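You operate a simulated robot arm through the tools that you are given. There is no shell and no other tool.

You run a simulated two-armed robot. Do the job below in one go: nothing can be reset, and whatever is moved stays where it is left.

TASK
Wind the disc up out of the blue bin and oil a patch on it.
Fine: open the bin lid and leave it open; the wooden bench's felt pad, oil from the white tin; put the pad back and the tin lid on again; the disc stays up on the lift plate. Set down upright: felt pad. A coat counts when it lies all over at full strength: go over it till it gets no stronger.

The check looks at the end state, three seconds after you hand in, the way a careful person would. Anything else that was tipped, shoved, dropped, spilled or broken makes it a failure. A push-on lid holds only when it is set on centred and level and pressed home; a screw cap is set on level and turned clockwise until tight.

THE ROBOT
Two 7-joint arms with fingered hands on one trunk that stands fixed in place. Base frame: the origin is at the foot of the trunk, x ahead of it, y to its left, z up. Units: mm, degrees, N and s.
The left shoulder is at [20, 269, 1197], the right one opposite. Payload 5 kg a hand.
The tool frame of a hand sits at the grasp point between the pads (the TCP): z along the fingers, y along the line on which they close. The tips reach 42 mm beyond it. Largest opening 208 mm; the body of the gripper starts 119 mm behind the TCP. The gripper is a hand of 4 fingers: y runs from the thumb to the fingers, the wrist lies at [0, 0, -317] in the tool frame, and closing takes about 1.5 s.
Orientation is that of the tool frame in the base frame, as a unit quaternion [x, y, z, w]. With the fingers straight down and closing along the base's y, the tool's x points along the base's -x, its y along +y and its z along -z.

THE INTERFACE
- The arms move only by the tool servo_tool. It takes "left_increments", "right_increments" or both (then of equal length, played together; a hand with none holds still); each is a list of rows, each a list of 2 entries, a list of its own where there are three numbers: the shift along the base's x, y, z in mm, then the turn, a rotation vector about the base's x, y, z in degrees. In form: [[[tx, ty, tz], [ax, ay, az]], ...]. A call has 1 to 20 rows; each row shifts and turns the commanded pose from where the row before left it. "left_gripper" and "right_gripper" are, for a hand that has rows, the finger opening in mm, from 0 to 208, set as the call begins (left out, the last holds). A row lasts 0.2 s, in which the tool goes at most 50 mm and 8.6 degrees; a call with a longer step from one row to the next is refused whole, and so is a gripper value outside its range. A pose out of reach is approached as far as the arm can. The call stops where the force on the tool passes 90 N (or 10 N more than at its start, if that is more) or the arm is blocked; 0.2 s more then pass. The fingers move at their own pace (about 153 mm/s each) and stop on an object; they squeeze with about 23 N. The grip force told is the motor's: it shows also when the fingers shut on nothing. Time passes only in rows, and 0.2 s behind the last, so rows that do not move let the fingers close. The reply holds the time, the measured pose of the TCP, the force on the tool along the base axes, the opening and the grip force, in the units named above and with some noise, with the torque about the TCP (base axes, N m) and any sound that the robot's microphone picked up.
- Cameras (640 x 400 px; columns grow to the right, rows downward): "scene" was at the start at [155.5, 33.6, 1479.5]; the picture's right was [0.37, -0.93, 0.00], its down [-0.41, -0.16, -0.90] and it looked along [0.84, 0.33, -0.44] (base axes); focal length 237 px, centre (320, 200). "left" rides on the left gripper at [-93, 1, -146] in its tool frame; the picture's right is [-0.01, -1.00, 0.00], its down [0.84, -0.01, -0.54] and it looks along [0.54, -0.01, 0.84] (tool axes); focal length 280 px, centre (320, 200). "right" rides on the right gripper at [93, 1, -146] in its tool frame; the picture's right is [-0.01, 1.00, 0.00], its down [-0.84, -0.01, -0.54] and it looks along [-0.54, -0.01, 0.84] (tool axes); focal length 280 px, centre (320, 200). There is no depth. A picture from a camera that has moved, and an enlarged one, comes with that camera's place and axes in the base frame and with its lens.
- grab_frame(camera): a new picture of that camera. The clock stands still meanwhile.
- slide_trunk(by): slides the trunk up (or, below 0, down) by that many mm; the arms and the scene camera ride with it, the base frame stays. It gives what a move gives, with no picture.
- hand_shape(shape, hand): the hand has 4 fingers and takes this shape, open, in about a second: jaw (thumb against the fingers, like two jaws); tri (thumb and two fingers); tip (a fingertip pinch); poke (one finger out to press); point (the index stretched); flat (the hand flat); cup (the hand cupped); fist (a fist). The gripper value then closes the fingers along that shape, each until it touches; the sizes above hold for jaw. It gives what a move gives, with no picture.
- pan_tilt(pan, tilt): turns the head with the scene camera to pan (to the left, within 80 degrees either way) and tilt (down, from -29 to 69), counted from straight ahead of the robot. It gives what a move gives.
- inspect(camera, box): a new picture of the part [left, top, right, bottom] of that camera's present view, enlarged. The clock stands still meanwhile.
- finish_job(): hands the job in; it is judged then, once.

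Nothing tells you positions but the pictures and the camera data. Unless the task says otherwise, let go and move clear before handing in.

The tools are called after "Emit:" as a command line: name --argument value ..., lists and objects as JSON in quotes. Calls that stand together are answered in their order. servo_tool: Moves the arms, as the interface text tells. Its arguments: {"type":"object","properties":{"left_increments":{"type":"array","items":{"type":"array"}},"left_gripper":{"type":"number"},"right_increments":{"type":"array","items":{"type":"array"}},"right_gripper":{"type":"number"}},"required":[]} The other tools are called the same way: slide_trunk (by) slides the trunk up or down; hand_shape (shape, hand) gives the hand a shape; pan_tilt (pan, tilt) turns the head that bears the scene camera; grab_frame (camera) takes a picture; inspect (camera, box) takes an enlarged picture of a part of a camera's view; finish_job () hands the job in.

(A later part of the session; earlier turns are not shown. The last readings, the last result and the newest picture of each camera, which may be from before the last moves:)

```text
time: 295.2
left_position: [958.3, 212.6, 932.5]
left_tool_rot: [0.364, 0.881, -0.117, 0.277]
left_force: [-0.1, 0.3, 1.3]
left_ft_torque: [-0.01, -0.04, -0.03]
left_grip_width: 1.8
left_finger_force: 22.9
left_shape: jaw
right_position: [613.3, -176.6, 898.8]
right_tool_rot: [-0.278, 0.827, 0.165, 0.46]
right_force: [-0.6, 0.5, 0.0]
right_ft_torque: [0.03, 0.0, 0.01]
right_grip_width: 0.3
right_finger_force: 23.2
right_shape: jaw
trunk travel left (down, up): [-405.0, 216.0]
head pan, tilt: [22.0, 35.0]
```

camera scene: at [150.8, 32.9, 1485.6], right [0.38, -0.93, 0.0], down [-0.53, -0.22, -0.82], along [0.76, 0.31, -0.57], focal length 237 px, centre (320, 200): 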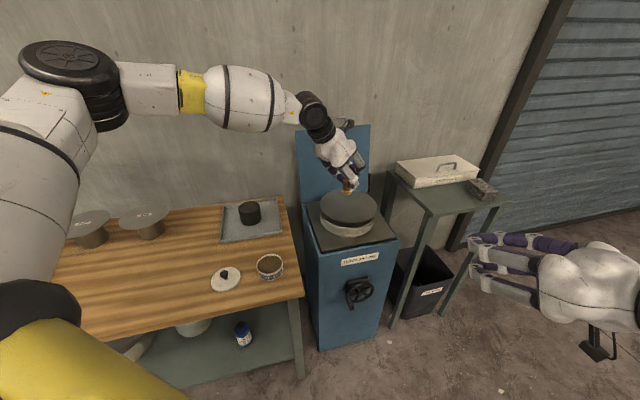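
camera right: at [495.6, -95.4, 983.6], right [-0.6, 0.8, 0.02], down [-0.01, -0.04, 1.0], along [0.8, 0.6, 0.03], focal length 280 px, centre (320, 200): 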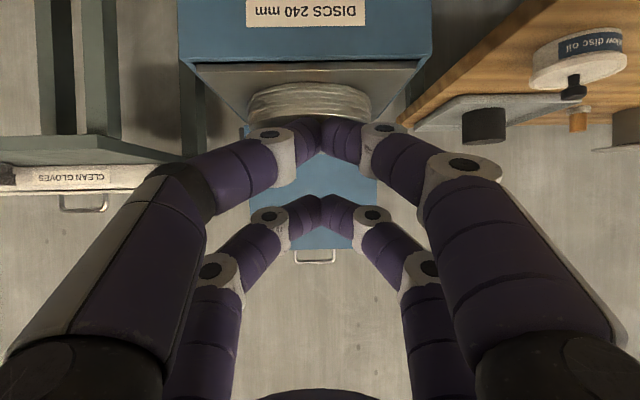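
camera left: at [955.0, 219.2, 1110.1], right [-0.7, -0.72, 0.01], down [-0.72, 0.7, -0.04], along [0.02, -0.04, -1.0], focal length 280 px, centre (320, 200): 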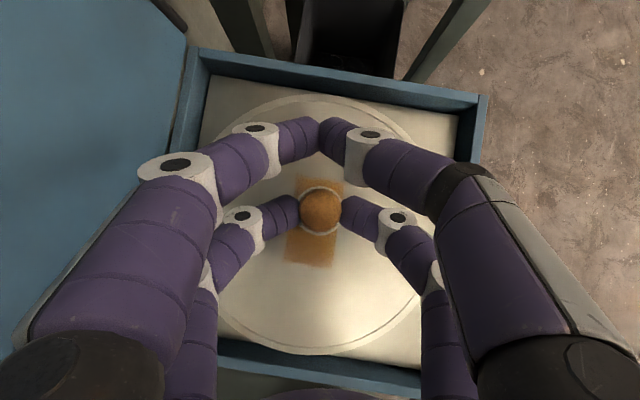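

Good contact. Now strokes over the right end and back toward the middle and left, with a slightly faster descent to keep touching.

Emit:
servo_tool --left_increments '[[[8, 6, -0.4], [0, 0, 0]], [[-8, -6, -0.4], [0, 0, 0]], [[-8, -6, -0.4], [0, 0, 0]], [[8, 6, -0.4], [0, 0, 0]], [[-3.6, 4.8, -0.4], [0, 0, 0]], [[8, 6, -0.4], [0, 0, 0]], [[-8, -6, -0.4], [0, 0, 0]], [[-8, -6, -0.4], [0, 0, 0]], [[8, 6, -0.4], [0, 0, 0]], [[-3.6, 4.8, -0.4], [0, 0, 0]], [[8, 6, -0.4], [0, 0, 0]], [[-8, -6, -0.4], [0, 0, 0]], [[-8, -6, -0.4], [0, 0, 0]], [[8, 6, -0.4], [0, 0, 0]], [[-3.6, 4.8, -0.4], [0, 0, 0]], [[8, 6, -0.4], [0, 0, 0]], [[-8, -6, -0.4], [0, 0, 0]], [[-8, -6, -0.4], [0, 0, 0]], [[8, 6, -0.4], [0, 0, 0]], [[0, 0, 0], [0, 0, 0]]]'

Emit:
servo_tool --left_increments '[[[-3.6, 4.8, -0.4], [0, 0, 0]], [[8, 6, -0.4], [0, 0, 0]], [[-8, -6, -0.4], [0, 0, 0]], [[-8, -6, -0.4], [0, 0, 0]], [[8, 6, -0.4], [0, 0, 0]], [[-3.6, 4.8, -0.4], [0, 0, 0]], [[8, 6, -0.4], [0, 0, 0]], [[-8, -6, -0.4], [0, 0, 0]], [[-8, -6, -0.4], [0, 0, 0]], [[8, 6, -0.4], [0, 0, 0]], [[0, 0, 0], [0, 0, 0]]]'

Emit:
servo_tool --left_increments '[[[0, 0, 20], [0, 0, 0]], [[-28, 30, 22], [0, 0, 0]], [[-28, 30, 22], [0, 0, 0]], [[-28, 30, 22], [0, 0, 0]], [[-28, 30, 22], [0, 0, 0]], [[-28, 30, 22], [0, 0, 0]], [[0, 0, 0], [0, 0, 0]]]'

Emit:
inspect --camera "left" --box '[240, 0, 420, 130]'

Emit:
inspect --camera "scene" --box '[320, 150, 400, 210]'

```text
time: 299.4
left_position: [947.6, 226.5, 924.9]
left_tool_rot: [0.364, 0.881, -0.116, 0.278]
left_force: [0.7, 0.7, -0.8]
left_ft_torque: [-0.02, 0.02, -0.01]
left_grip_width: 1.8
left_finger_force: 23.3
left_shape: jaw
right_position: [613.1, -176.6, 898.9]
right_tool_rot: [-0.278, 0.827, 0.166, 0.46]
right_force: [0.6, 0.6, 0.1]
right_ft_torque: [-0.03, 0.02, 0.01]
right_grip_width: 0.0
right_finger_force: 23.1
right_shape: jaw
trunk travel left (down, up): [-405.0, 216.0]
head pan, tilt: [22.0, 35.0]
```

```text
time: 301.8
left_position: [941.0, 237.1, 920.1]
left_tool_rot: [0.363, 0.882, -0.115, 0.277]
left_force: [-0.2, -1.0, 0.0]
left_ft_torque: [-0.03, 0.05, -0.03]
left_grip_width: 2.0
left_finger_force: 23.0
left_shape: jaw
right_position: [613.3, -176.2, 899.8]
right_tool_rot: [-0.279, 0.826, 0.167, 0.46]
right_force: [1.0, 0.0, 0.1]
right_ft_torque: [0.02, -0.01, -0.02]
right_grip_width: 0.0
right_finger_force: 23.3
right_shape: jaw
trunk travel left (down, up): [-405.0, 216.0]
head pan, tilt: [22.0, 35.0]
```

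```text
time: 303.4
left_position: [803.6, 385.5, 1048.9]
left_tool_rot: [0.364, 0.881, -0.116, 0.278]
left_force: [-0.4, 0.0, 0.7]
left_ft_torque: [-0.02, -0.03, 0.06]
left_grip_width: 1.5
left_finger_force: 23.4
left_shape: jaw
right_position: [611.9, -177.2, 898.1]
right_tool_rot: [-0.278, 0.827, 0.165, 0.459]
right_force: [-0.6, -0.3, 1.0]
right_ft_torque: [-0.06, -0.03, -0.07]
right_grip_width: 0.0
right_finger_force: 22.7
right_shape: jaw
trunk travel left (down, up): [-405.0, 216.0]
head pan, tilt: [22.0, 35.0]
```

```text
3.08 times, centred on (330, 65) of left
camera zoom: at [799.6, 391.4, 1223.8], right [-0.7, -0.72, 0.01], down [-0.72, 0.7, -0.04], along [0.02, -0.04, -1.0], focal length 863 px, centre (289, 615)
```

zoom: 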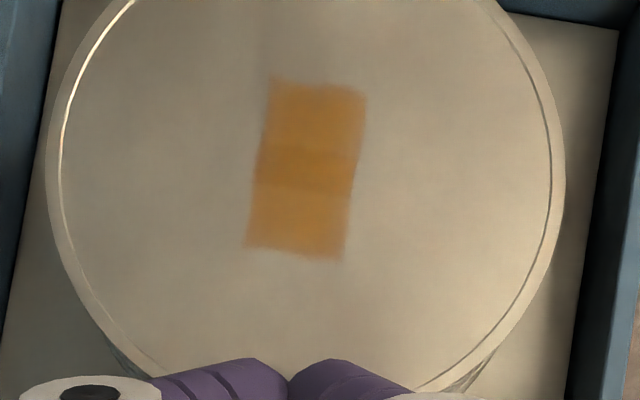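

```text
6.67 times, centred on (360, 180) of scene
camera zoom: at [161.8, 33.1, 1293.6], right [0.37, -0.93, 0.0], down [-0.53, -0.21, -0.82], along [0.76, 0.31, -0.57], focal length 1580 px, centre (53, 333)
```

zoom: 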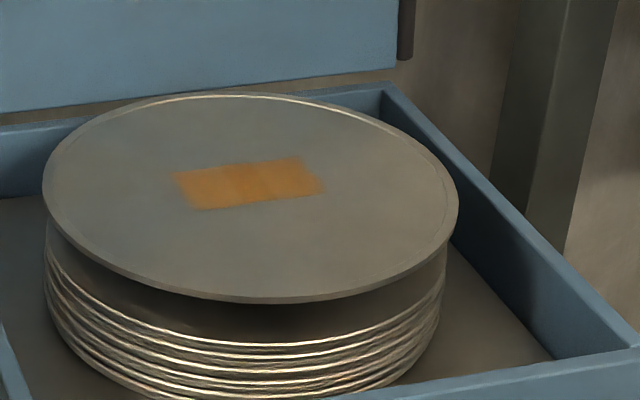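

The two halves now look evenly amber, with a darker band in the middle where they overlap. I'll take a close reference view, do one more full pass and compare whether it gets any stronger.

Emit:
inspect --camera "scene" --box '[336, 168, 366, 184]'

Emit:
inspect --camera "left" --box '[305, 15, 365, 60]'

Emit:
servo_tool --left_increments '[[[28, -30, -22], [0, 0, 0]], [[28, -30, -22], [0, 0, 0]], [[28, -30, -22], [0, 0, 0]], [[28, -30, -22], [0, 0, 0]], [[28, -30, -16], [0, 0, 0]], [[0, 0, -15], [0, 0, 0]], [[0, 0, 0], [0, 0, 0]]]'

```text
16.00 times, centred on (351, 176) of scene
camera zoom: at [161.8, 33.1, 1293.6], right [0.37, -0.93, 0.0], down [-0.53, -0.21, -0.82], along [0.76, 0.31, -0.57], focal length 3793 px, centre (-176, 584)
```

zoom: 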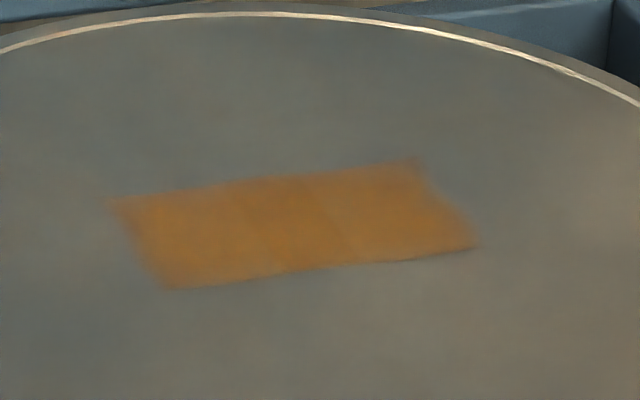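

```text
8.89 times, centred on (335, 38) of left
camera zoom: at [799.6, 391.4, 1223.8], right [-0.7, -0.72, 0.01], down [-0.72, 0.7, -0.04], along [0.02, -0.04, -1.0], focal length 2492 px, centre (187, 1644)
```

zoom: 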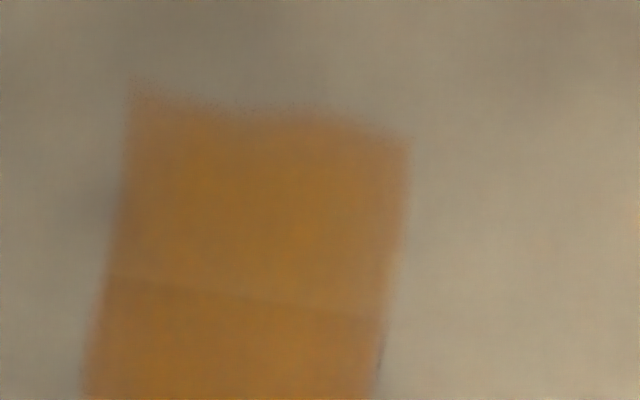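

```text
time: 305.0
left_position: [943.2, 234.4, 931.7]
left_tool_rot: [0.364, 0.882, -0.116, 0.278]
left_force: [-0.4, 0.0, 0.5]
left_ft_torque: [0.04, -0.03, 0.02]
left_grip_width: 1.7
left_finger_force: 23.3
left_shape: jaw
right_position: [612.7, -176.2, 898.9]
right_tool_rot: [-0.279, 0.827, 0.166, 0.46]
right_force: [-1.5, 0.8, 0.3]
right_ft_torque: [-0.02, -0.01, -0.02]
right_grip_width: 0.1
right_finger_force: 23.3
right_shape: jaw
trunk travel left (down, up): [-405.0, 216.0]
head pan, tilt: [22.0, 35.0]
```

Emit:
servo_tool --left_increments '[[[0, 0, -7], [0, 0, 0]], [[0, 0, -3], [0, 0, 0]], [[0, 0, 0], [0, 0, 0]]]'

Emit:
servo_tool --left_increments '[[[0, 0, -2], [0, 0, 0]], [[0, 0, 0], [0, 0, 0]]]'

Emit:
servo_tool --left_increments '[[[0, 0, -1.5], [0, 0, 0]], [[0, 0, 0], [0, 0, 0]]]'

```text
time: 305.8
left_position: [942.0, 235.1, 922.3]
left_tool_rot: [0.365, 0.881, -0.117, 0.277]
left_force: [0.4, 0.0, -1.1]
left_ft_torque: [0.0, -0.02, -0.03]
left_grip_width: 1.7
left_finger_force: 22.1
left_shape: jaw
right_position: [612.4, -177.1, 897.2]
right_tool_rot: [-0.278, 0.827, 0.166, 0.46]
right_force: [0.9, 0.0, 0.2]
right_ft_torque: [-0.04, -0.01, 0.01]
right_grip_width: 0.0
right_finger_force: 22.8
right_shape: jaw
trunk travel left (down, up): [-405.0, 216.0]
head pan, tilt: [22.0, 35.0]
```

```text
time: 306.4
left_position: [941.2, 236.0, 919.4]
left_tool_rot: [0.364, 0.881, -0.116, 0.277]
left_force: [-0.3, -0.1, -0.3]
left_ft_torque: [0.0, 0.03, -0.01]
left_grip_width: 1.9
left_finger_force: 23.4
left_shape: jaw
right_position: [612.0, -175.6, 899.1]
right_tool_rot: [-0.278, 0.827, 0.166, 0.46]
right_force: [-0.3, 0.4, -0.3]
right_ft_torque: [0.0, 0.06, 0.01]
right_grip_width: 0.0
right_finger_force: 22.8
right_shape: jaw
trunk travel left (down, up): [-405.0, 216.0]
head pan, tilt: [22.0, 35.0]
```

```text
time: 307.0
left_position: [939.7, 236.0, 919.0]
left_tool_rot: [0.364, 0.881, -0.116, 0.278]
left_force: [0.2, -0.3, 3.1]
left_ft_torque: [-0.01, -0.01, 0.01]
left_grip_width: 1.7
left_finger_force: 22.9
left_shape: jaw
right_position: [612.3, -178.2, 898.8]
right_tool_rot: [-0.278, 0.827, 0.166, 0.46]
right_force: [-0.1, 0.8, -0.9]
right_ft_torque: [0.0, 0.01, 0.03]
right_grip_width: 0.0
right_finger_force: 23.0
right_shape: jaw
trunk travel left (down, up): [-405.0, 216.0]
head pan, tilt: [22.0, 35.0]
```

Emit:
servo_tool --left_increments '[[[8, 6, -0.4], [0, 0, 0]], [[-8, -6, -0.4], [0, 0, 0]], [[-8, -6, -0.4], [0, 0, 0]], [[8, 6, -0.4], [0, 0, 0]], [[8, 6, -0.4], [0, 0, 0]], [[-8, -6, -0.4], [0, 0, 0]], [[-8, -6, -0.4], [0, 0, 0]], [[8, 6, -0.4], [0, 0, 0]], [[4.5, -6, -0.4], [0, 0, 0]], [[8, 6, -0.4], [0, 0, 0]], [[-8, -6, -0.4], [0, 0, 0]], [[-8, -6, -0.4], [0, 0, 0]], [[8, 6, -0.4], [0, 0, 0]], [[4.5, -6, -0.4], [0, 0, 0]], [[8, 6, -0.4], [0, 0, 0]], [[-8, -6, -0.4], [0, 0, 0]], [[-8, -6, -0.4], [0, 0, 0]], [[8, 6, -0.4], [0, 0, 0]], [[4.5, -6, -0.4], [0, 0, 0]], [[0, 0, 0], [0, 0, 0]]]'

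Emit:
servo_tool --left_increments '[[[4, -5.3, -0.4], [0, 0, 0]], [[8, 6, -0.4], [0, 0, 0]], [[-8, -6, -0.4], [0, 0, 0]], [[-8, -6, -0.4], [0, 0, 0]], [[8, 6, -0.4], [0, 0, 0]], [[8, 6, -0.4], [0, 0, 0]], [[-8, -6, -0.4], [0, 0, 0]], [[-8, -6, -0.4], [0, 0, 0]], [[8, 6, -0.4], [0, 0, 0]], [[8, 6, -0.4], [0, 0, 0]], [[-8, -6, -0.4], [0, 0, 0]], [[-8, -6, -0.4], [0, 0, 0]], [[8, 6, -0.4], [0, 0, 0]], [[0, 0, 0], [0, 0, 0]]]'

Emit:
servo_tool --left_increments '[[[0, 0, 20], [0, 0, 0]], [[0, 0, 20], [0, 0, 0]], [[-28, 30, 22], [0, 0, 0]], [[-28, 30, 22], [0, 0, 0]], [[-28, 30, 22], [0, 0, 0]], [[-28, 30, 22], [0, 0, 0]], [[-28, 30, 22], [0, 0, 0]], [[0, 0, 0], [0, 0, 0]]]'

Emit:
inspect --camera "left" --box '[240, 0, 420, 130]'

Emit:
inspect --camera "scene" --box '[330, 165, 370, 195]'

```text
time: 311.2
left_position: [955.2, 217.8, 910.6]
left_tool_rot: [0.363, 0.882, -0.115, 0.278]
left_force: [0.7, 0.2, 0.1]
left_ft_torque: [0.02, 0.03, 0.0]
left_grip_width: 1.9
left_finger_force: 23.2
left_shape: jaw
right_position: [612.5, -176.0, 898.1]
right_tool_rot: [-0.278, 0.827, 0.166, 0.46]
right_force: [-0.1, -0.5, 1.0]
right_ft_torque: [0.0, -0.01, 0.01]
right_grip_width: 0.1
right_finger_force: 22.6
right_shape: jaw
trunk travel left (down, up): [-405.0, 216.0]
head pan, tilt: [22.0, 35.0]
```

```text
time: 314.2
left_position: [958.9, 215.0, 903.4]
left_tool_rot: [0.363, 0.882, -0.117, 0.278]
left_force: [-0.3, 1.2, 1.6]
left_ft_torque: [-0.02, 0.03, -0.06]
left_grip_width: 1.6
left_finger_force: 22.8
left_shape: jaw
right_position: [612.8, -176.8, 899.7]
right_tool_rot: [-0.278, 0.827, 0.166, 0.46]
right_force: [0.4, 0.1, 0.1]
right_ft_torque: [0.0, -0.01, 0.01]
right_grip_width: 0.2
right_finger_force: 23.3
right_shape: jaw
trunk travel left (down, up): [-405.0, 216.0]
head pan, tilt: [22.0, 35.0]
```

```text
time: 316.0
left_position: [817.4, 363.5, 1052.8]
left_tool_rot: [0.365, 0.881, -0.116, 0.277]
left_force: [-0.4, -0.4, -0.3]
left_ft_torque: [0.05, -0.04, 0.04]
left_grip_width: 1.5
left_finger_force: 23.4
left_shape: jaw
right_position: [612.5, -177.0, 900.2]
right_tool_rot: [-0.278, 0.827, 0.165, 0.46]
right_force: [-0.9, 0.2, 0.6]
right_ft_torque: [-0.07, -0.01, -0.08]
right_grip_width: 0.0
right_finger_force: 23.3
right_shape: jaw
trunk travel left (down, up): [-405.0, 216.0]
head pan, tilt: [22.0, 35.0]
```

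```text
3.08 times, centred on (330, 65) of left
camera zoom: at [813.9, 369.0, 1227.6], right [-0.7, -0.72, 0.01], down [-0.72, 0.7, -0.04], along [0.02, -0.04, -1.0], focal length 863 px, centre (289, 615)
```

zoom: 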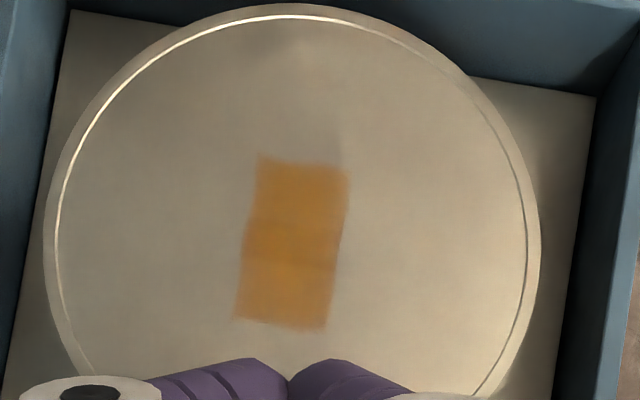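

```text
13.33 times, centred on (350, 180) of scene
camera zoom: at [161.7, 33.0, 1293.6], right [0.37, -0.93, 0.0], down [-0.53, -0.21, -0.82], along [0.76, 0.31, -0.57], focal length 3161 px, centre (-80, 467)
```

zoom: 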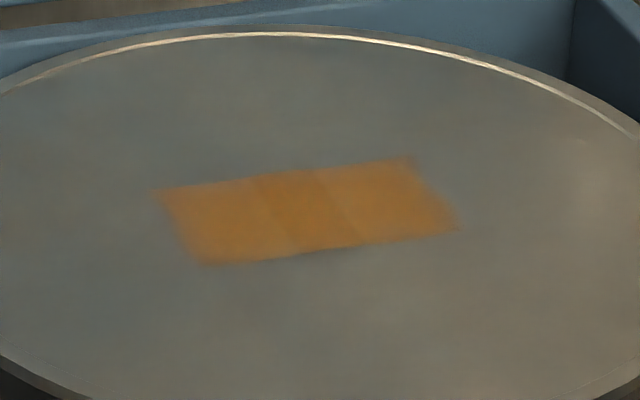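

No visible gain from that pass. To be certain it isn't just the pad running dry, I'll re-dip once more and repeat.

Emit:
servo_tool --left_increments '[[[-43.6, 5.8, 0], [0, 0, 0]], [[-43.6, 5.8, 0], [0, 0, 0]], [[-43.6, 5.8, 0], [0, 0, 0]], [[-43.6, 5.8, 0], [0, 0, 0]], [[-43.6, 5.8, 0], [0, 0, 0]], [[0, 0, -35], [0, 0, 0]], [[0, 0, -35], [0, 0, 0]], [[0, 0, -35], [0, 0, 0]], [[0, 0, -25], [0, 0, 0]], [[0, 0, 0], [0, 0, 0]]]'

Emit:
grab_frame --camera "left"

```text
time: 318.2
left_position: [599.6, 392.4, 922.8]
left_tool_rot: [0.364, 0.882, -0.116, 0.277]
left_force: [0.4, -0.5, -0.6]
left_ft_torque: [-0.02, 0.0, -0.04]
left_grip_width: 2.1
left_finger_force: 23.4
left_shape: jaw
right_position: [613.8, -177.3, 897.6]
right_tool_rot: [-0.277, 0.827, 0.165, 0.46]
right_force: [1.2, 0.0, 0.1]
right_ft_torque: [-0.02, 0.02, -0.01]
right_grip_width: 0.1
right_finger_force: 23.4
right_shape: jaw
trunk travel left (down, up): [-405.0, 216.0]
head pan, tilt: [22.0, 35.0]
```

```text
taken
camera left: at [596.4, 398.1, 1097.5], right [-0.7, -0.72, 0.01], down [-0.72, 0.7, -0.04], along [0.02, -0.04, -1.0], focal length 280 px, centre (320, 200)
```

left: 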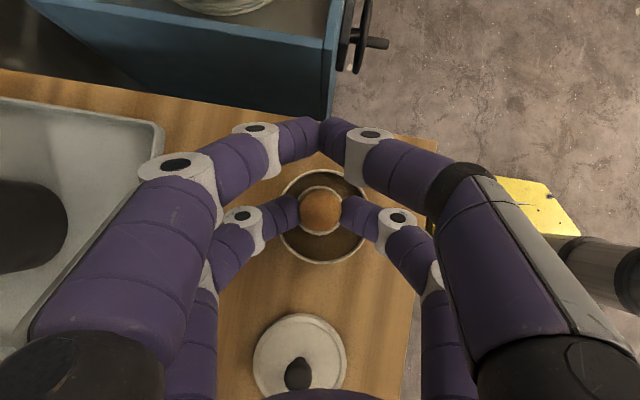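

Emit:
servo_tool --left_increments '[[[0, 0, -4], [0, 0, 0]], [[0, 0, -2], [0, 0, 0]], [[0, 0, 0], [0, 0, 0]]]'

Emit:
servo_tool --left_increments '[[[0, 0, -1.5], [0, 0, 0]], [[0, 0, 0], [0, 0, 0]], [[0, 0, 0], [0, 0, 0]]]'

```text
time: 319.0
left_position: [601.9, 392.0, 918.6]
left_tool_rot: [0.364, 0.881, -0.116, 0.278]
left_force: [0.5, -0.2, -0.9]
left_ft_torque: [0.01, 0.02, 0.0]
left_grip_width: 1.6
left_finger_force: 22.4
left_shape: jaw
right_position: [612.6, -176.2, 899.5]
right_tool_rot: [-0.278, 0.826, 0.166, 0.461]
right_force: [-0.6, 0.1, -0.4]
right_ft_torque: [0.0, 0.02, -0.01]
right_grip_width: 0.0
right_finger_force: 22.6
right_shape: jaw
trunk travel left (down, up): [-405.0, 216.0]
head pan, tilt: [22.0, 35.0]
```

```text
time: 319.8
left_position: [602.1, 391.9, 918.7]
left_tool_rot: [0.363, 0.882, -0.115, 0.279]
left_force: [0.3, 0.8, -1.0]
left_ft_torque: [0.01, -0.01, 0.0]
left_grip_width: 1.7
left_finger_force: 23.0
left_shape: jaw
right_position: [612.4, -176.4, 899.8]
right_tool_rot: [-0.278, 0.827, 0.166, 0.46]
right_force: [0.3, -0.4, 0.0]
right_ft_torque: [0.02, 0.01, -0.03]
right_grip_width: 0.0
right_finger_force: 22.9
right_shape: jaw
trunk travel left (down, up): [-405.0, 216.0]
head pan, tilt: [22.0, 35.0]
```

Emit:
servo_tool --left_increments '[[[-1.5, 0, -2], [0, 0, 0]], [[0, 0, 0], [0, 0, 0]]]'

Emit:
servo_tool --left_increments '[[[0, 0, -1.5], [0, 0, 0]], [[0, 0, 0], [0, 0, 0]]]'

```text
time: 320.4
left_position: [599.6, 393.6, 916.0]
left_tool_rot: [0.363, 0.882, -0.116, 0.277]
left_force: [0.5, 0.0, -0.8]
left_ft_torque: [-0.01, -0.04, 0.04]
left_grip_width: 1.8
left_finger_force: 23.2
left_shape: jaw
right_position: [613.0, -177.2, 898.6]
right_tool_rot: [-0.279, 0.827, 0.166, 0.459]
right_force: [-0.2, 0.1, 0.3]
right_ft_torque: [0.02, -0.01, -0.02]
right_grip_width: 0.0
right_finger_force: 22.8
right_shape: jaw
trunk travel left (down, up): [-405.0, 216.0]
head pan, tilt: [22.0, 35.0]
```

```text
time: 321.0
left_position: [600.8, 393.0, 915.2]
left_tool_rot: [0.364, 0.882, -0.115, 0.278]
left_force: [0.5, -0.4, 3.1]
left_ft_torque: [0.0, 0.05, -0.01]
left_grip_width: 1.6
left_finger_force: 22.6
left_shape: jaw
right_position: [613.1, -177.1, 898.1]
right_tool_rot: [-0.278, 0.827, 0.165, 0.46]
right_force: [-0.6, 0.5, -0.3]
right_ft_torque: [0.01, 0.0, 0.04]
right_grip_width: 0.3
right_finger_force: 23.5
right_shape: jaw
trunk travel left (down, up): [-405.0, 216.0]
head pan, tilt: [22.0, 35.0]
```

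Emit:
servo_tool --left_increments '[[[3, 0, 0], [0, 0, 0]], [[-3, 3, 0], [0, 0, 0]], [[-3, -3, 0], [0, 0, 0]], [[3, -3, 0], [0, 0, 0]], [[0, 3, 0], [0, 0, 0]], [[0, 0, 0], [0, 0, 0]], [[0, 0, 15], [0, 0, 0]], [[0, 0, 35], [0, 0, 0]], [[0, 0, 40], [0, 0, 0]], [[0, 0, 20], [0, 0, 0]], [[0, 0, 0], [0, 0, 0]]]'

Emit:
servo_tool --left_increments '[[[43, -19.4, 0], [0, 0, 0]], [[43, -19.4, 0], [0, 0, 0]], [[43, -19.4, 0], [0, 0, 0]], [[43, -19.4, 0], [0, 0, 0]], [[43, -19.4, 0], [0, 0, 0]], [[43, -19.4, 0], [0, 0, 0]], [[43, -19.4, 0], [0, 0, 0]], [[40, -21.4, 0], [0, 0, 0]], [[0, 0, -35], [0, 0, 0]], [[0, 0, -35], [0, 0, 0]], [[0, 0, -25], [0, 0, 0]], [[0, 0, 0], [0, 0, 0]]]'

Emit:
servo_tool --left_increments '[[[0, 0, -15], [0, 0, 0]], [[0, 0, -6], [0, 0, 0]], [[0, 0, 0], [0, 0, 0]]]'

```text
time: 323.4
left_position: [599.9, 391.6, 1023.9]
left_tool_rot: [0.365, 0.881, -0.117, 0.277]
left_force: [0.7, -0.8, -0.9]
left_ft_torque: [0.0, -0.03, 0.04]
left_grip_width: 1.7
left_finger_force: 23.0
left_shape: jaw
right_position: [611.6, -176.5, 898.9]
right_tool_rot: [-0.278, 0.827, 0.166, 0.46]
right_force: [0.1, -0.1, 0.2]
right_ft_torque: [0.01, 0.02, 0.01]
right_grip_width: 0.0
right_finger_force: 23.2
right_shape: jaw
trunk travel left (down, up): [-405.0, 216.0]
head pan, tilt: [22.0, 35.0]
```

```text
time: 326.0
left_position: [939.4, 233.3, 929.6]
left_tool_rot: [0.364, 0.881, -0.116, 0.279]
left_force: [-0.4, 0.0, -0.1]
left_ft_torque: [-0.01, -0.02, -0.02]
left_grip_width: 1.4
left_finger_force: 22.2
left_shape: jaw
right_position: [612.0, -176.3, 898.6]
right_tool_rot: [-0.279, 0.827, 0.166, 0.459]
right_force: [-0.4, 0.1, -0.3]
right_ft_torque: [-0.02, 0.02, 0.04]
right_grip_width: 0.0
right_finger_force: 22.9
right_shape: jaw
trunk travel left (down, up): [-405.0, 216.0]
head pan, tilt: [22.0, 35.0]
```

```text
time: 326.8
left_position: [941.1, 235.1, 909.7]
left_tool_rot: [0.364, 0.882, -0.116, 0.278]
left_force: [1.0, 0.1, 0.2]
left_ft_torque: [0.04, -0.02, -0.01]
left_grip_width: 1.3
left_finger_force: 23.2
left_shape: jaw
right_position: [613.5, -177.0, 898.6]
right_tool_rot: [-0.279, 0.826, 0.166, 0.46]
right_force: [-0.7, 0.6, 1.3]
right_ft_torque: [0.03, 0.02, -0.02]
right_grip_width: 0.0
right_finger_force: 22.7
right_shape: jaw
trunk travel left (down, up): [-405.0, 216.0]
head pan, tilt: [22.0, 35.0]
```

Emit:
servo_tool --left_increments '[[[1, 0, -4], [0, 0, 0]], [[0, 0, 0], [0, 0, 0]]]'

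Emit:
servo_tool --left_increments '[[[0, 0, -2], [0, 0, 0]], [[0, 0, 0], [0, 0, 0]]]'

Emit:
servo_tool --left_increments '[[[0, 0, -1.5], [0, 0, 0]], [[0, 0, 0], [0, 0, 0]]]'

```text
time: 327.4
left_position: [940.5, 234.4, 904.6]
left_tool_rot: [0.365, 0.881, -0.116, 0.277]
left_force: [-0.4, -0.8, -1.5]
left_ft_torque: [0.0, -0.02, -0.02]
left_grip_width: 1.4
left_finger_force: 22.8
left_shape: jaw
right_position: [614.2, -176.8, 898.1]
right_tool_rot: [-0.277, 0.828, 0.165, 0.459]
right_force: [0.0, -1.0, 0.1]
right_ft_torque: [0.0, 0.0, 0.0]
right_grip_width: 0.1
right_finger_force: 23.1
right_shape: jaw
trunk travel left (down, up): [-405.0, 216.0]
head pan, tilt: [22.0, 35.0]
```

```text
time: 328.0
left_position: [940.1, 234.5, 901.4]
left_tool_rot: [0.364, 0.881, -0.115, 0.279]
left_force: [0.3, 0.9, 3.1]
left_ft_torque: [0.03, 0.02, -0.01]
left_grip_width: 1.6
left_finger_force: 23.6
left_shape: jaw
right_position: [613.2, -176.8, 898.7]
right_tool_rot: [-0.278, 0.827, 0.165, 0.46]
right_force: [0.2, 1.0, 0.2]
right_ft_torque: [0.01, -0.05, -0.01]
right_grip_width: 0.0
right_finger_force: 23.2
right_shape: jaw
trunk travel left (down, up): [-405.0, 216.0]
head pan, tilt: [22.0, 35.0]
```

```text
time: 328.6
left_position: [939.7, 235.1, 899.3]
left_tool_rot: [0.364, 0.881, -0.117, 0.278]
left_force: [1.3, 0.7, 1.2]
left_ft_torque: [-0.02, -0.01, -0.03]
left_grip_width: 1.5
left_finger_force: 22.9
left_shape: jaw
right_position: [613.8, -177.8, 898.3]
right_tool_rot: [-0.279, 0.826, 0.166, 0.46]
right_force: [-0.9, 0.3, 0.4]
right_ft_torque: [-0.02, -0.01, 0.01]
right_grip_width: 0.1
right_finger_force: 23.0
right_shape: jaw
trunk travel left (down, up): [-405.0, 216.0]
head pan, tilt: [22.0, 35.0]
```

Contact with fresh oil. One more complete pass over both halves.

Emit:
servo_tool --left_increments '[[[8, 6, -0.35], [0, 0, 0]], [[-8, -6, -0.35], [0, 0, 0]], [[-8, -6, -0.35], [0, 0, 0]], [[8, 6, -0.35], [0, 0, 0]], [[8, 6, -0.35], [0, 0, 0]], [[-8, -6, -0.35], [0, 0, 0]], [[-8, -6, -0.35], [0, 0, 0]], [[8, 6, -0.35], [0, 0, 0]], [[4.5, -6, -0.35], [0, 0, 0]], [[8, 6, -0.35], [0, 0, 0]], [[-8, -6, -0.35], [0, 0, 0]], [[-8, -6, -0.35], [0, 0, 0]], [[8, 6, -0.35], [0, 0, 0]], [[4.5, -6, -0.35], [0, 0, 0]], [[8, 6, -0.35], [0, 0, 0]], [[-8, -6, -0.35], [0, 0, 0]], [[-8, -6, -0.35], [0, 0, 0]], [[8, 6, -0.35], [0, 0, 0]], [[4.5, -6, -0.35], [0, 0, 0]], [[0, 0, 0], [0, 0, 0]]]'

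Emit:
servo_tool --left_increments '[[[4, -5.3, -0.35], [0, 0, 0]], [[8, 6, -0.35], [0, 0, 0]], [[-8, -6, -0.35], [0, 0, 0]], [[-8, -6, -0.35], [0, 0, 0]], [[8, 6, -0.35], [0, 0, 0]], [[8, 6, -0.35], [0, 0, 0]], [[-8, -6, -0.35], [0, 0, 0]], [[-8, -6, -0.35], [0, 0, 0]], [[8, 6, -0.35], [0, 0, 0]], [[8, 6, -0.35], [0, 0, 0]], [[-8, -6, -0.35], [0, 0, 0]], [[-8, -6, -0.35], [0, 0, 0]], [[8, 6, -0.35], [0, 0, 0]], [[0, 0, 0], [0, 0, 0]]]'

Emit:
servo_tool --left_increments '[[[0, 0, 20], [0, 0, 0]], [[0, 0, 35], [0, 0, 0]], [[-28, 30, 22], [0, 0, 0]], [[-28, 30, 22], [0, 0, 0]], [[-28, 30, 22], [0, 0, 0]], [[-28, 30, 22], [0, 0, 0]], [[-28, 30, 22], [0, 0, 0]], [[0, 0, 0], [0, 0, 0]]]'

Emit:
inspect --camera "left" --box '[240, 0, 420, 130]'

Emit:
inspect --camera "scene" --box '[330, 165, 370, 195]'

```text
time: 332.8
left_position: [954.7, 215.9, 894.4]
left_tool_rot: [0.364, 0.882, -0.115, 0.278]
left_force: [-0.8, 0.6, 1.9]
left_ft_torque: [0.03, 0.02, 0.01]
left_grip_width: 1.6
left_finger_force: 22.5
left_shape: jaw
right_position: [613.1, -176.2, 898.7]
right_tool_rot: [-0.277, 0.827, 0.166, 0.46]
right_force: [-0.3, -0.6, 0.1]
right_ft_torque: [-0.01, 0.03, -0.03]
right_grip_width: 0.1
right_finger_force: 22.7
right_shape: jaw
trunk travel left (down, up): [-405.0, 216.0]
head pan, tilt: [22.0, 35.0]
```

```text
time: 335.8
left_position: [957.4, 210.9, 890.3]
left_tool_rot: [0.365, 0.881, -0.117, 0.277]
left_force: [-0.3, -0.7, 1.1]
left_ft_torque: [-0.04, 0.03, 0.01]
left_grip_width: 1.4
left_finger_force: 23.0
left_shape: jaw
right_position: [612.5, -177.0, 898.7]
right_tool_rot: [-0.278, 0.827, 0.166, 0.46]
right_force: [0.3, -0.4, 0.3]
right_ft_torque: [-0.03, 0.04, -0.01]
right_grip_width: 0.0
right_finger_force: 23.2
right_shape: jaw
trunk travel left (down, up): [-405.0, 216.0]
head pan, tilt: [22.0, 35.0]
```

```text
time: 337.6
left_position: [816.2, 363.4, 1057.5]
left_tool_rot: [0.364, 0.882, -0.116, 0.277]
left_force: [-0.8, -0.3, -0.3]
left_ft_torque: [0.0, -0.06, 0.06]
left_grip_width: 1.4
left_finger_force: 23.0
left_shape: jaw
right_position: [612.1, -177.2, 899.5]
right_tool_rot: [-0.278, 0.827, 0.166, 0.46]
right_force: [-1.7, -0.3, -0.1]
right_ft_torque: [-0.06, 0.0, -0.07]
right_grip_width: 0.0
right_finger_force: 23.0
right_shape: jaw
trunk travel left (down, up): [-405.0, 216.0]
head pan, tilt: [22.0, 35.0]
```

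```text
3.08 times, centred on (330, 65) of left
camera zoom: at [812.7, 368.2, 1232.2], right [-0.7, -0.72, 0.01], down [-0.72, 0.7, -0.04], along [0.02, -0.04, -1.0], focal length 863 px, centre (289, 615)
```

zoom: 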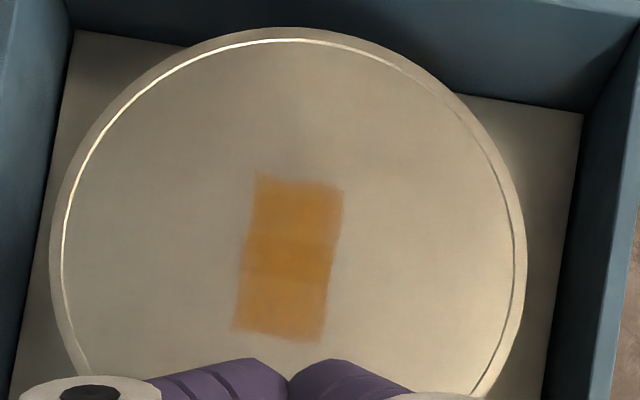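

```text
13.33 times, centred on (350, 180) of scene
camera zoom: at [161.7, 33.1, 1293.6], right [0.37, -0.93, 0.0], down [-0.53, -0.21, -0.82], along [0.76, 0.31, -0.57], focal length 3161 px, centre (-80, 467)
```

zoom: 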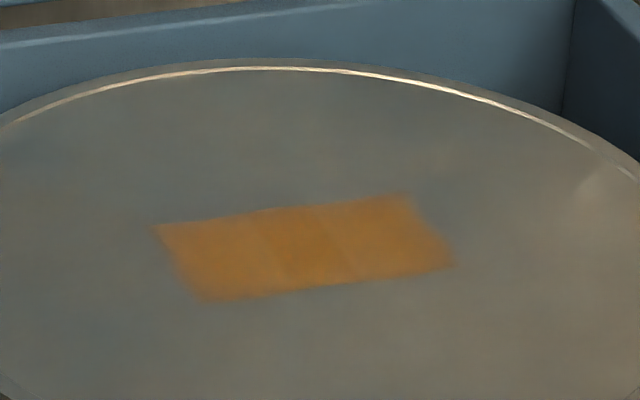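

The coat looks the same and more even, so it has reached full strength. Now I'll return the pad to its home spot on the bench at about [656.8,793.7].

Emit:
servo_tool --left_increments '[[[-15.4, 42.7, 0], [0, 0, 0]], [[-15.4, 42.7, 0], [0, 0, 0]], [[-15.4, 42.7, 0], [0, 0, 0]], [[-15.4, 42.7, 0], [0, 0, 0]], [[-15.4, 42.7, 0], [0, 0, 0]], [[-15.4, 42.7, 0], [0, 0, 0]], [[0, 0, 0], [0, 0, 0]]]'

Emit:
servo_tool --left_increments '[[[-15.4, 42.7, 0], [0, 0, 0]], [[-15.4, 42.7, 0], [0, 0, 0]], [[-15.4, 42.7, 0], [0, 0, 0]], [[-15.3, 42.7, 0], [0, 0, 0]], [[0, 0, 0], [0, 0, 0]]]'

Emit:
grab_frame --camera "left"

Emit:
pan_tilt --pan 40 --tilt 25

Emit:
grab_frame --camera "scene"

```text
time: 339.2
left_position: [726.4, 616.8, 1056.5]
left_tool_rot: [0.364, 0.881, -0.116, 0.278]
left_force: [-0.5, -0.9, -0.3]
left_ft_torque: [0.03, -0.03, 0.02]
left_grip_width: 1.6
left_finger_force: 22.7
left_shape: jaw
right_position: [612.1, -177.1, 898.1]
right_tool_rot: [-0.277, 0.827, 0.165, 0.46]
right_force: [-0.4, -0.6, 0.3]
right_ft_torque: [-0.01, -0.02, -0.09]
right_grip_width: 0.2
right_finger_force: 23.8
right_shape: jaw
trunk travel left (down, up): [-405.0, 216.0]
head pan, tilt: [22.0, 35.0]
```

```text
time: 340.4
left_position: [661.7, 790.6, 1057.5]
left_tool_rot: [0.365, 0.881, -0.115, 0.277]
left_force: [-0.3, 0.3, -0.5]
left_ft_torque: [-0.01, -0.04, 0.05]
left_grip_width: 1.6
left_finger_force: 23.1
left_shape: jaw
right_position: [613.3, -176.8, 900.1]
right_tool_rot: [-0.278, 0.827, 0.165, 0.46]
right_force: [-0.7, -0.1, 0.6]
right_ft_torque: [-0.05, -0.02, -0.04]
right_grip_width: 0.1
right_finger_force: 23.2
right_shape: jaw
trunk travel left (down, up): [-405.0, 216.0]
head pan, tilt: [22.0, 35.0]
```

```text
taken
camera left: at [657.8, 796.4, 1231.1], right [-0.7, -0.72, 0.01], down [-0.72, 0.7, -0.04], along [0.02, -0.04, -1.0], focal length 280 px, centre (320, 200)
```

left: 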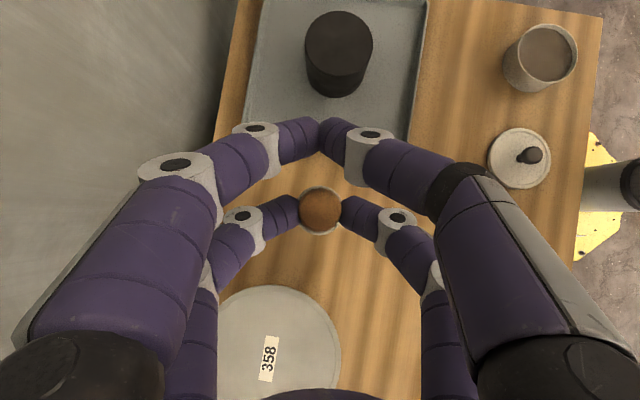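

```text
time: 341.2
left_position: [662.2, 791.4, 1055.7]
left_tool_rot: [0.364, 0.882, -0.116, 0.277]
left_force: [0.1, 0.3, -0.7]
left_ft_torque: [-0.01, 0.01, -0.04]
left_grip_width: 1.4
left_finger_force: 22.4
left_shape: jaw
right_position: [612.5, -176.3, 899.2]
right_tool_rot: [-0.279, 0.827, 0.166, 0.459]
right_force: [-0.3, 0.4, 0.1]
right_ft_torque: [-0.01, -0.01, 0.02]
right_grip_width: 0.0
right_finger_force: 22.7
right_shape: jaw
trunk travel left (down, up): [-405.0, 216.0]
head pan, tilt: [40.0, 25.0]
```

```text
taken
camera scene: at [151.4, 59.2, 1309.3], right [0.64, -0.77, 0.0], down [-0.32, -0.27, -0.91], along [0.69, 0.58, -0.42], focal length 237 px, centre (320, 200)
```

scene: 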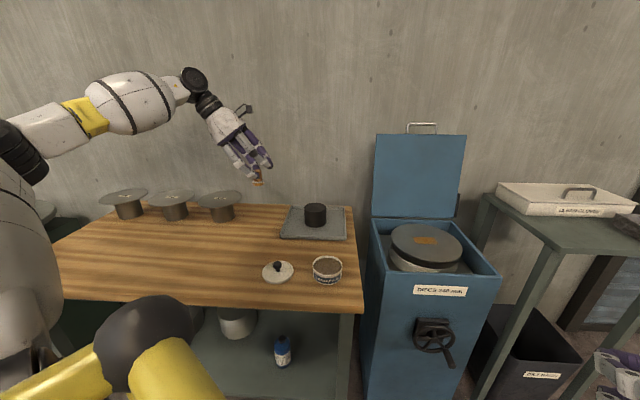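

The spool is well behind and below the hand's fingers here. I'll descend toward the bench, then make contact gently.

Emit:
servo_tool --left_increments '[[[0, 0, -35], [0, 0, 0]], [[0, 0, -35], [0, 0, 0]], [[0, 0, -35], [0, 0, 0]], [[0, 0, -35], [0, 0, 0]], [[0, 0, -15], [0, 0, 0]], [[0, 0, 0], [0, 0, 0]]]'

Emit:
inspect --camera "scene" --box '[200, 140, 310, 240]'

Emit:
grab_frame --camera "left"

```text
time: 342.6
left_position: [665.0, 790.4, 898.6]
left_tool_rot: [0.364, 0.882, -0.116, 0.277]
left_force: [0.0, -1.0, -0.2]
left_ft_torque: [0.02, 0.0, 0.02]
left_grip_width: 1.7
left_finger_force: 22.7
left_shape: jaw
right_position: [611.5, -176.1, 899.4]
right_tool_rot: [-0.278, 0.827, 0.165, 0.46]
right_force: [0.7, 0.0, -0.9]
right_ft_torque: [0.03, 0.0, -0.01]
right_grip_width: 0.2
right_finger_force: 23.0
right_shape: jaw
trunk travel left (down, up): [-405.0, 216.0]
head pan, tilt: [40.0, 25.0]
```

```text
4.00 times, centred on (255, 190) of scene
camera zoom: at [151.2, 59.1, 1309.4], right [0.64, -0.77, 0.0], down [-0.32, -0.27, -0.91], along [0.69, 0.58, -0.42], focal length 948 px, centre (580, 240)
```

zoom: 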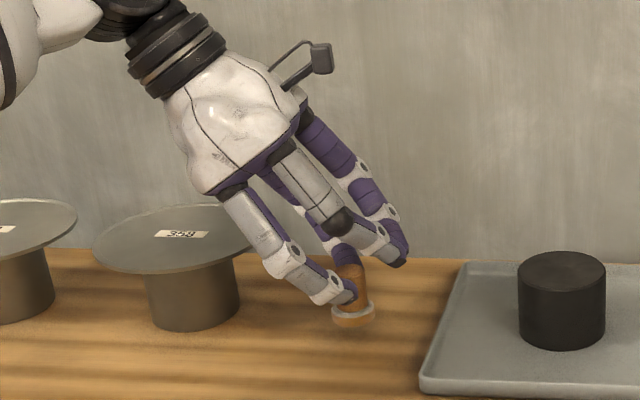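

```text
taken
camera left: at [660.6, 795.2, 1073.7], right [-0.7, -0.72, 0.01], down [-0.72, 0.7, -0.04], along [0.02, -0.04, -1.0], focal length 280 px, centre (320, 200)
```

left: 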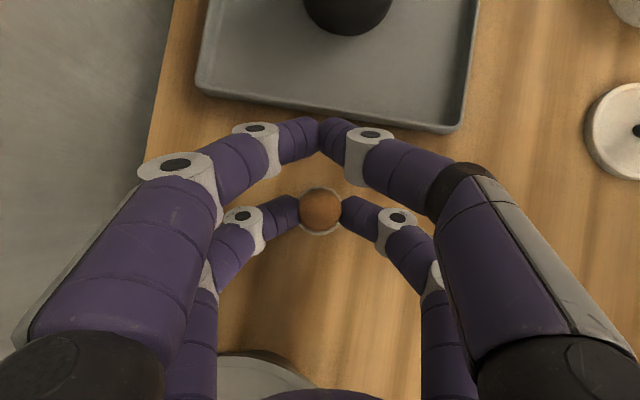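

Emit:
servo_tool --left_increments '[[[-2, 0, -5], [0, 0, 0]], [[0, 0, -4], [0, 0, 0]], [[0, 0, 0], [0, 0, 0]]]'

Emit:
servo_tool --left_increments '[[[0, 0, -2], [0, 0, 0]], [[0, 0, 0], [0, 0, 0]]]'

Emit:
servo_tool --left_increments '[[[0, 0, -2], [0, 0, 0]], [[0, 0, 0], [0, 0, 0]]]'

```text
time: 343.4
left_position: [662.6, 789.4, 891.4]
left_tool_rot: [0.363, 0.882, -0.116, 0.278]
left_force: [0.2, 0.3, -0.5]
left_ft_torque: [0.02, -0.01, -0.02]
left_grip_width: 1.4
left_finger_force: 23.5
left_shape: jaw
right_position: [613.9, -176.1, 898.8]
right_tool_rot: [-0.277, 0.827, 0.165, 0.46]
right_force: [-0.5, 0.3, -0.7]
right_ft_torque: [0.03, 0.0, 0.01]
right_grip_width: 0.0
right_finger_force: 23.3
right_shape: jaw
trunk travel left (down, up): [-405.0, 216.0]
head pan, tilt: [40.0, 25.0]
```

```text
time: 344.0
left_position: [663.4, 788.8, 889.3]
left_tool_rot: [0.364, 0.882, -0.116, 0.277]
left_force: [0.3, -0.1, -0.9]
left_ft_torque: [0.02, -0.03, 0.01]
left_grip_width: 1.8
left_finger_force: 22.9
left_shape: jaw
right_position: [613.2, -176.3, 896.7]
right_tool_rot: [-0.279, 0.826, 0.166, 0.46]
right_force: [0.1, 0.1, -0.2]
right_ft_torque: [0.0, 0.0, 0.01]
right_grip_width: 0.0
right_finger_force: 23.2
right_shape: jaw
trunk travel left (down, up): [-405.0, 216.0]
head pan, tilt: [40.0, 25.0]
```

```text
time: 344.6
left_position: [663.3, 788.8, 887.2]
left_tool_rot: [0.364, 0.882, -0.116, 0.277]
left_force: [-0.2, -0.9, -0.2]
left_ft_torque: [-0.03, -0.01, 0.01]
left_grip_width: 1.5
left_finger_force: 23.2
left_shape: jaw
right_position: [612.1, -177.0, 899.3]
right_tool_rot: [-0.279, 0.827, 0.166, 0.46]
right_force: [0.5, 0.0, -0.4]
right_ft_torque: [0.0, -0.02, -0.01]
right_grip_width: 0.0
right_finger_force: 23.5
right_shape: jaw
trunk travel left (down, up): [-405.0, 216.0]
head pan, tilt: [40.0, 25.0]
```

Emit:
servo_tool --left_increments '[[[0, 0, -2], [0, 0, 0]], [[0, 0, 0], [0, 0, 0]]]'

Emit:
servo_tool --left_increments '[[[0, 0, -1.5], [0, 0, 0]], [[0, 0, 0], [0, 0, 0]]]'

Emit:
inspect --camera "scene" --box '[270, 180, 310, 230]'

```text
time: 345.2
left_position: [663.2, 789.6, 884.9]
left_tool_rot: [0.364, 0.881, -0.116, 0.278]
left_force: [-1.2, 0.4, -0.2]
left_ft_torque: [0.03, 0.02, -0.02]
left_grip_width: 1.9
left_finger_force: 23.0
left_shape: jaw
right_position: [612.7, -176.3, 897.2]
right_tool_rot: [-0.278, 0.826, 0.166, 0.46]
right_force: [-0.6, 0.1, 0.2]
right_ft_torque: [-0.03, -0.01, 0.05]
right_grip_width: 0.2
right_finger_force: 23.2
right_shape: jaw
trunk travel left (down, up): [-405.0, 216.0]
head pan, tilt: [40.0, 25.0]
```

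```text
time: 345.8
left_position: [661.8, 789.4, 883.7]
left_tool_rot: [0.364, 0.881, -0.116, 0.277]
left_force: [-0.1, 0.2, -0.6]
left_ft_torque: [0.02, -0.04, 0.04]
left_grip_width: 1.6
left_finger_force: 22.9
left_shape: jaw
right_position: [612.5, -175.9, 899.6]
right_tool_rot: [-0.279, 0.826, 0.166, 0.46]
right_force: [0.5, 0.7, 0.0]
right_ft_torque: [-0.02, -0.02, -0.02]
right_grip_width: 0.0
right_finger_force: 23.4
right_shape: jaw
trunk travel left (down, up): [-405.0, 216.0]
head pan, tilt: [40.0, 25.0]
```

```text
8.00 times, centred on (290, 205) of scene
camera zoom: at [151.2, 59.1, 1309.4], right [0.64, -0.77, 0.0], down [-0.32, -0.27, -0.91], along [0.69, 0.58, -0.42], focal length 1897 px, centre (560, 160)
```

zoom: 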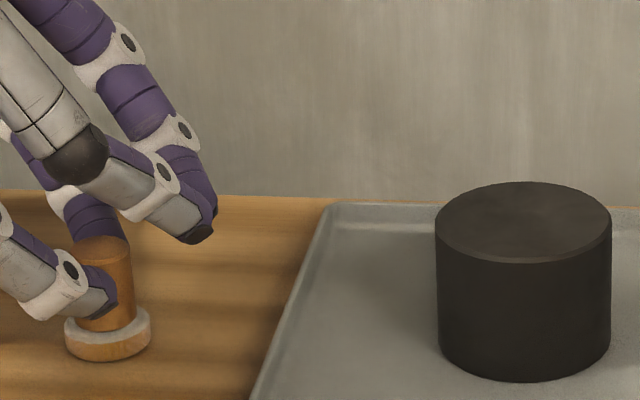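

Emit:
servo_tool --left_increments '[[[0, 0, -1.5], [0, 0, 0]], [[0, 0, 0], [0, 0, 0]]]'

Emit:
servo_tool --left_increments '[[[0, 0, -1.5], [0, 0, 0]], [[0, 0, 0], [0, 0, 0]]]'

Emit:
servo_tool --left_increments '[[[0, 0, -1.5], [0, 0, 0]], [[0, 0, 0], [0, 0, 0]]]'

```text
time: 346.4
left_position: [661.9, 789.1, 884.1]
left_tool_rot: [0.364, 0.881, -0.116, 0.279]
left_force: [0.8, 0.1, 6.9]
left_ft_torque: [0.08, 0.04, -0.03]
left_grip_width: 1.8
left_finger_force: 23.2
left_shape: jaw
right_position: [612.6, -177.1, 899.0]
right_tool_rot: [-0.277, 0.827, 0.165, 0.46]
right_force: [-0.5, -0.7, 0.5]
right_ft_torque: [-0.01, 0.02, -0.01]
right_grip_width: 0.1
right_finger_force: 23.4
right_shape: jaw
trunk travel left (down, up): [-405.0, 216.0]
head pan, tilt: [40.0, 25.0]
```

```text
time: 347.0
left_position: [661.7, 787.4, 883.8]
left_tool_rot: [0.364, 0.882, -0.114, 0.279]
left_force: [0.6, 1.9, 14.5]
left_ft_torque: [0.12, 0.05, 0.0]
left_grip_width: 1.8
left_finger_force: 23.4
left_shape: jaw
right_position: [612.4, -177.4, 899.6]
right_tool_rot: [-0.278, 0.826, 0.166, 0.46]
right_force: [0.1, 0.1, -0.3]
right_ft_torque: [0.01, 0.0, -0.01]
right_grip_width: 0.1
right_finger_force: 22.8
right_shape: jaw
trunk travel left (down, up): [-405.0, 216.0]
head pan, tilt: [40.0, 25.0]
```

```text
time: 347.6
left_position: [662.4, 787.0, 883.3]
left_tool_rot: [0.364, 0.881, -0.115, 0.279]
left_force: [1.7, 0.2, 24.9]
left_ft_torque: [0.17, 0.1, 0.0]
left_grip_width: 2.0
left_finger_force: 22.8
left_shape: jaw
right_position: [612.3, -177.2, 899.4]
right_tool_rot: [-0.277, 0.826, 0.166, 0.461]
right_force: [-0.3, 0.4, 0.3]
right_ft_torque: [0.01, 0.01, 0.0]
right_grip_width: 0.2
right_finger_force: 23.0
right_shape: jaw
trunk travel left (down, up): [-405.0, 216.0]
head pan, tilt: [40.0, 25.0]
```

The pad is firmly down. I'll ease the pressure, open and rise straight up.

Emit:
servo_tool --left_increments '[[[0, 0, 3], [0, 0, 0]], [[0, 0, 0], [0, 0, 0]]]'

Emit:
servo_tool --left_increments '[[[0, 0, 0], [0, 0, 0]], [[0, 0, 0], [0, 0, 0]], [[0, 0, 0], [0, 0, 0]]]' --left_gripper 64

Emit:
servo_tool --left_increments '[[[0, 0, 20], [0, 0, 0]], [[0, 0, 30], [0, 0, 0]], [[0, 0, 40], [0, 0, 0]], [[0, 0, 40], [0, 0, 0]], [[0, 0, 0], [0, 0, 0]]]'

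Emit:
grab_frame --camera "left"

Emit:
inspect --camera "scene" --box '[200, 160, 330, 250]'

```text
time: 348.2
left_position: [661.1, 788.0, 883.7]
left_tool_rot: [0.364, 0.881, -0.116, 0.278]
left_force: [1.4, -0.5, 16.5]
left_ft_torque: [0.11, -0.03, -0.04]
left_grip_width: 1.8
left_finger_force: 22.7
left_shape: jaw
right_position: [611.6, -177.9, 898.3]
right_tool_rot: [-0.277, 0.827, 0.166, 0.461]
right_force: [0.1, -0.5, -0.5]
right_ft_torque: [0.01, -0.04, 0.01]
right_grip_width: 0.0
right_finger_force: 23.2
right_shape: jaw
trunk travel left (down, up): [-405.0, 216.0]
head pan, tilt: [40.0, 25.0]
```

```text
time: 349.0
left_position: [662.2, 788.9, 881.0]
left_tool_rot: [0.364, 0.881, -0.116, 0.277]
left_force: [0.2, 0.2, 0.2]
left_ft_torque: [-0.01, 0.0, 0.0]
left_grip_width: 63.4
left_finger_force: 0.0
left_shape: jaw
right_position: [612.3, -176.9, 898.4]
right_tool_rot: [-0.278, 0.827, 0.166, 0.461]
right_force: [-0.3, 0.6, 0.1]
right_ft_torque: [0.01, -0.01, 0.0]
right_grip_width: 0.0
right_finger_force: 22.7
right_shape: jaw
trunk travel left (down, up): [-405.0, 216.0]
head pan, tilt: [40.0, 25.0]
```

```text
time: 350.2
left_position: [661.1, 789.3, 1011.4]
left_tool_rot: [0.363, 0.882, -0.115, 0.277]
left_force: [0.1, 0.0, 0.6]
left_ft_torque: [-0.07, -0.02, 0.01]
left_grip_width: 63.7
left_finger_force: 0.1
left_shape: jaw
right_position: [612.9, -176.5, 898.6]
right_tool_rot: [-0.278, 0.827, 0.165, 0.46]
right_force: [0.4, 0.0, 0.4]
right_ft_torque: [0.01, 0.0, -0.03]
right_grip_width: 0.0
right_finger_force: 23.2
right_shape: jaw
trunk travel left (down, up): [-405.0, 216.0]
head pan, tilt: [40.0, 25.0]
```

```text
taken
camera left: at [656.6, 795.7, 1185.3], right [-0.7, -0.72, 0.01], down [-0.72, 0.7, -0.04], along [0.02, -0.04, -1.0], focal length 280 px, centre (320, 200)
```

left: 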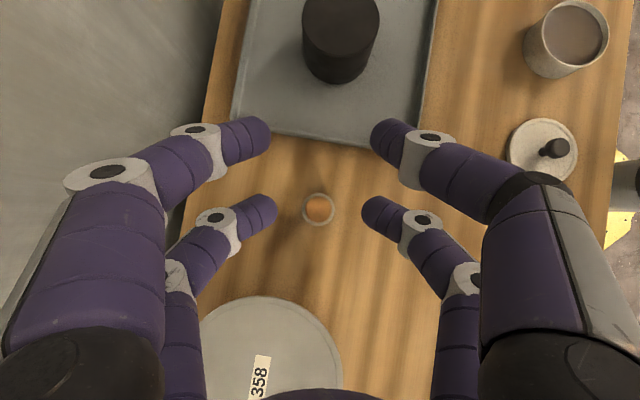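

```text
4.44 times, centred on (265, 205) of scene
camera zoom: at [151.2, 59.2, 1309.2], right [0.64, -0.77, 0.0], down [-0.32, -0.27, -0.91], along [0.69, 0.58, -0.42], focal length 1054 px, centre (564, 178)
```

zoom: 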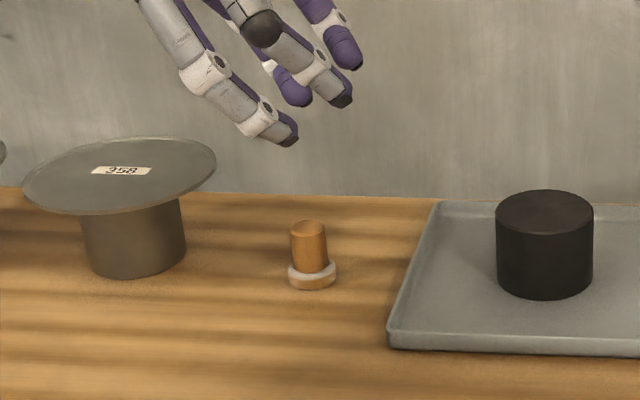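

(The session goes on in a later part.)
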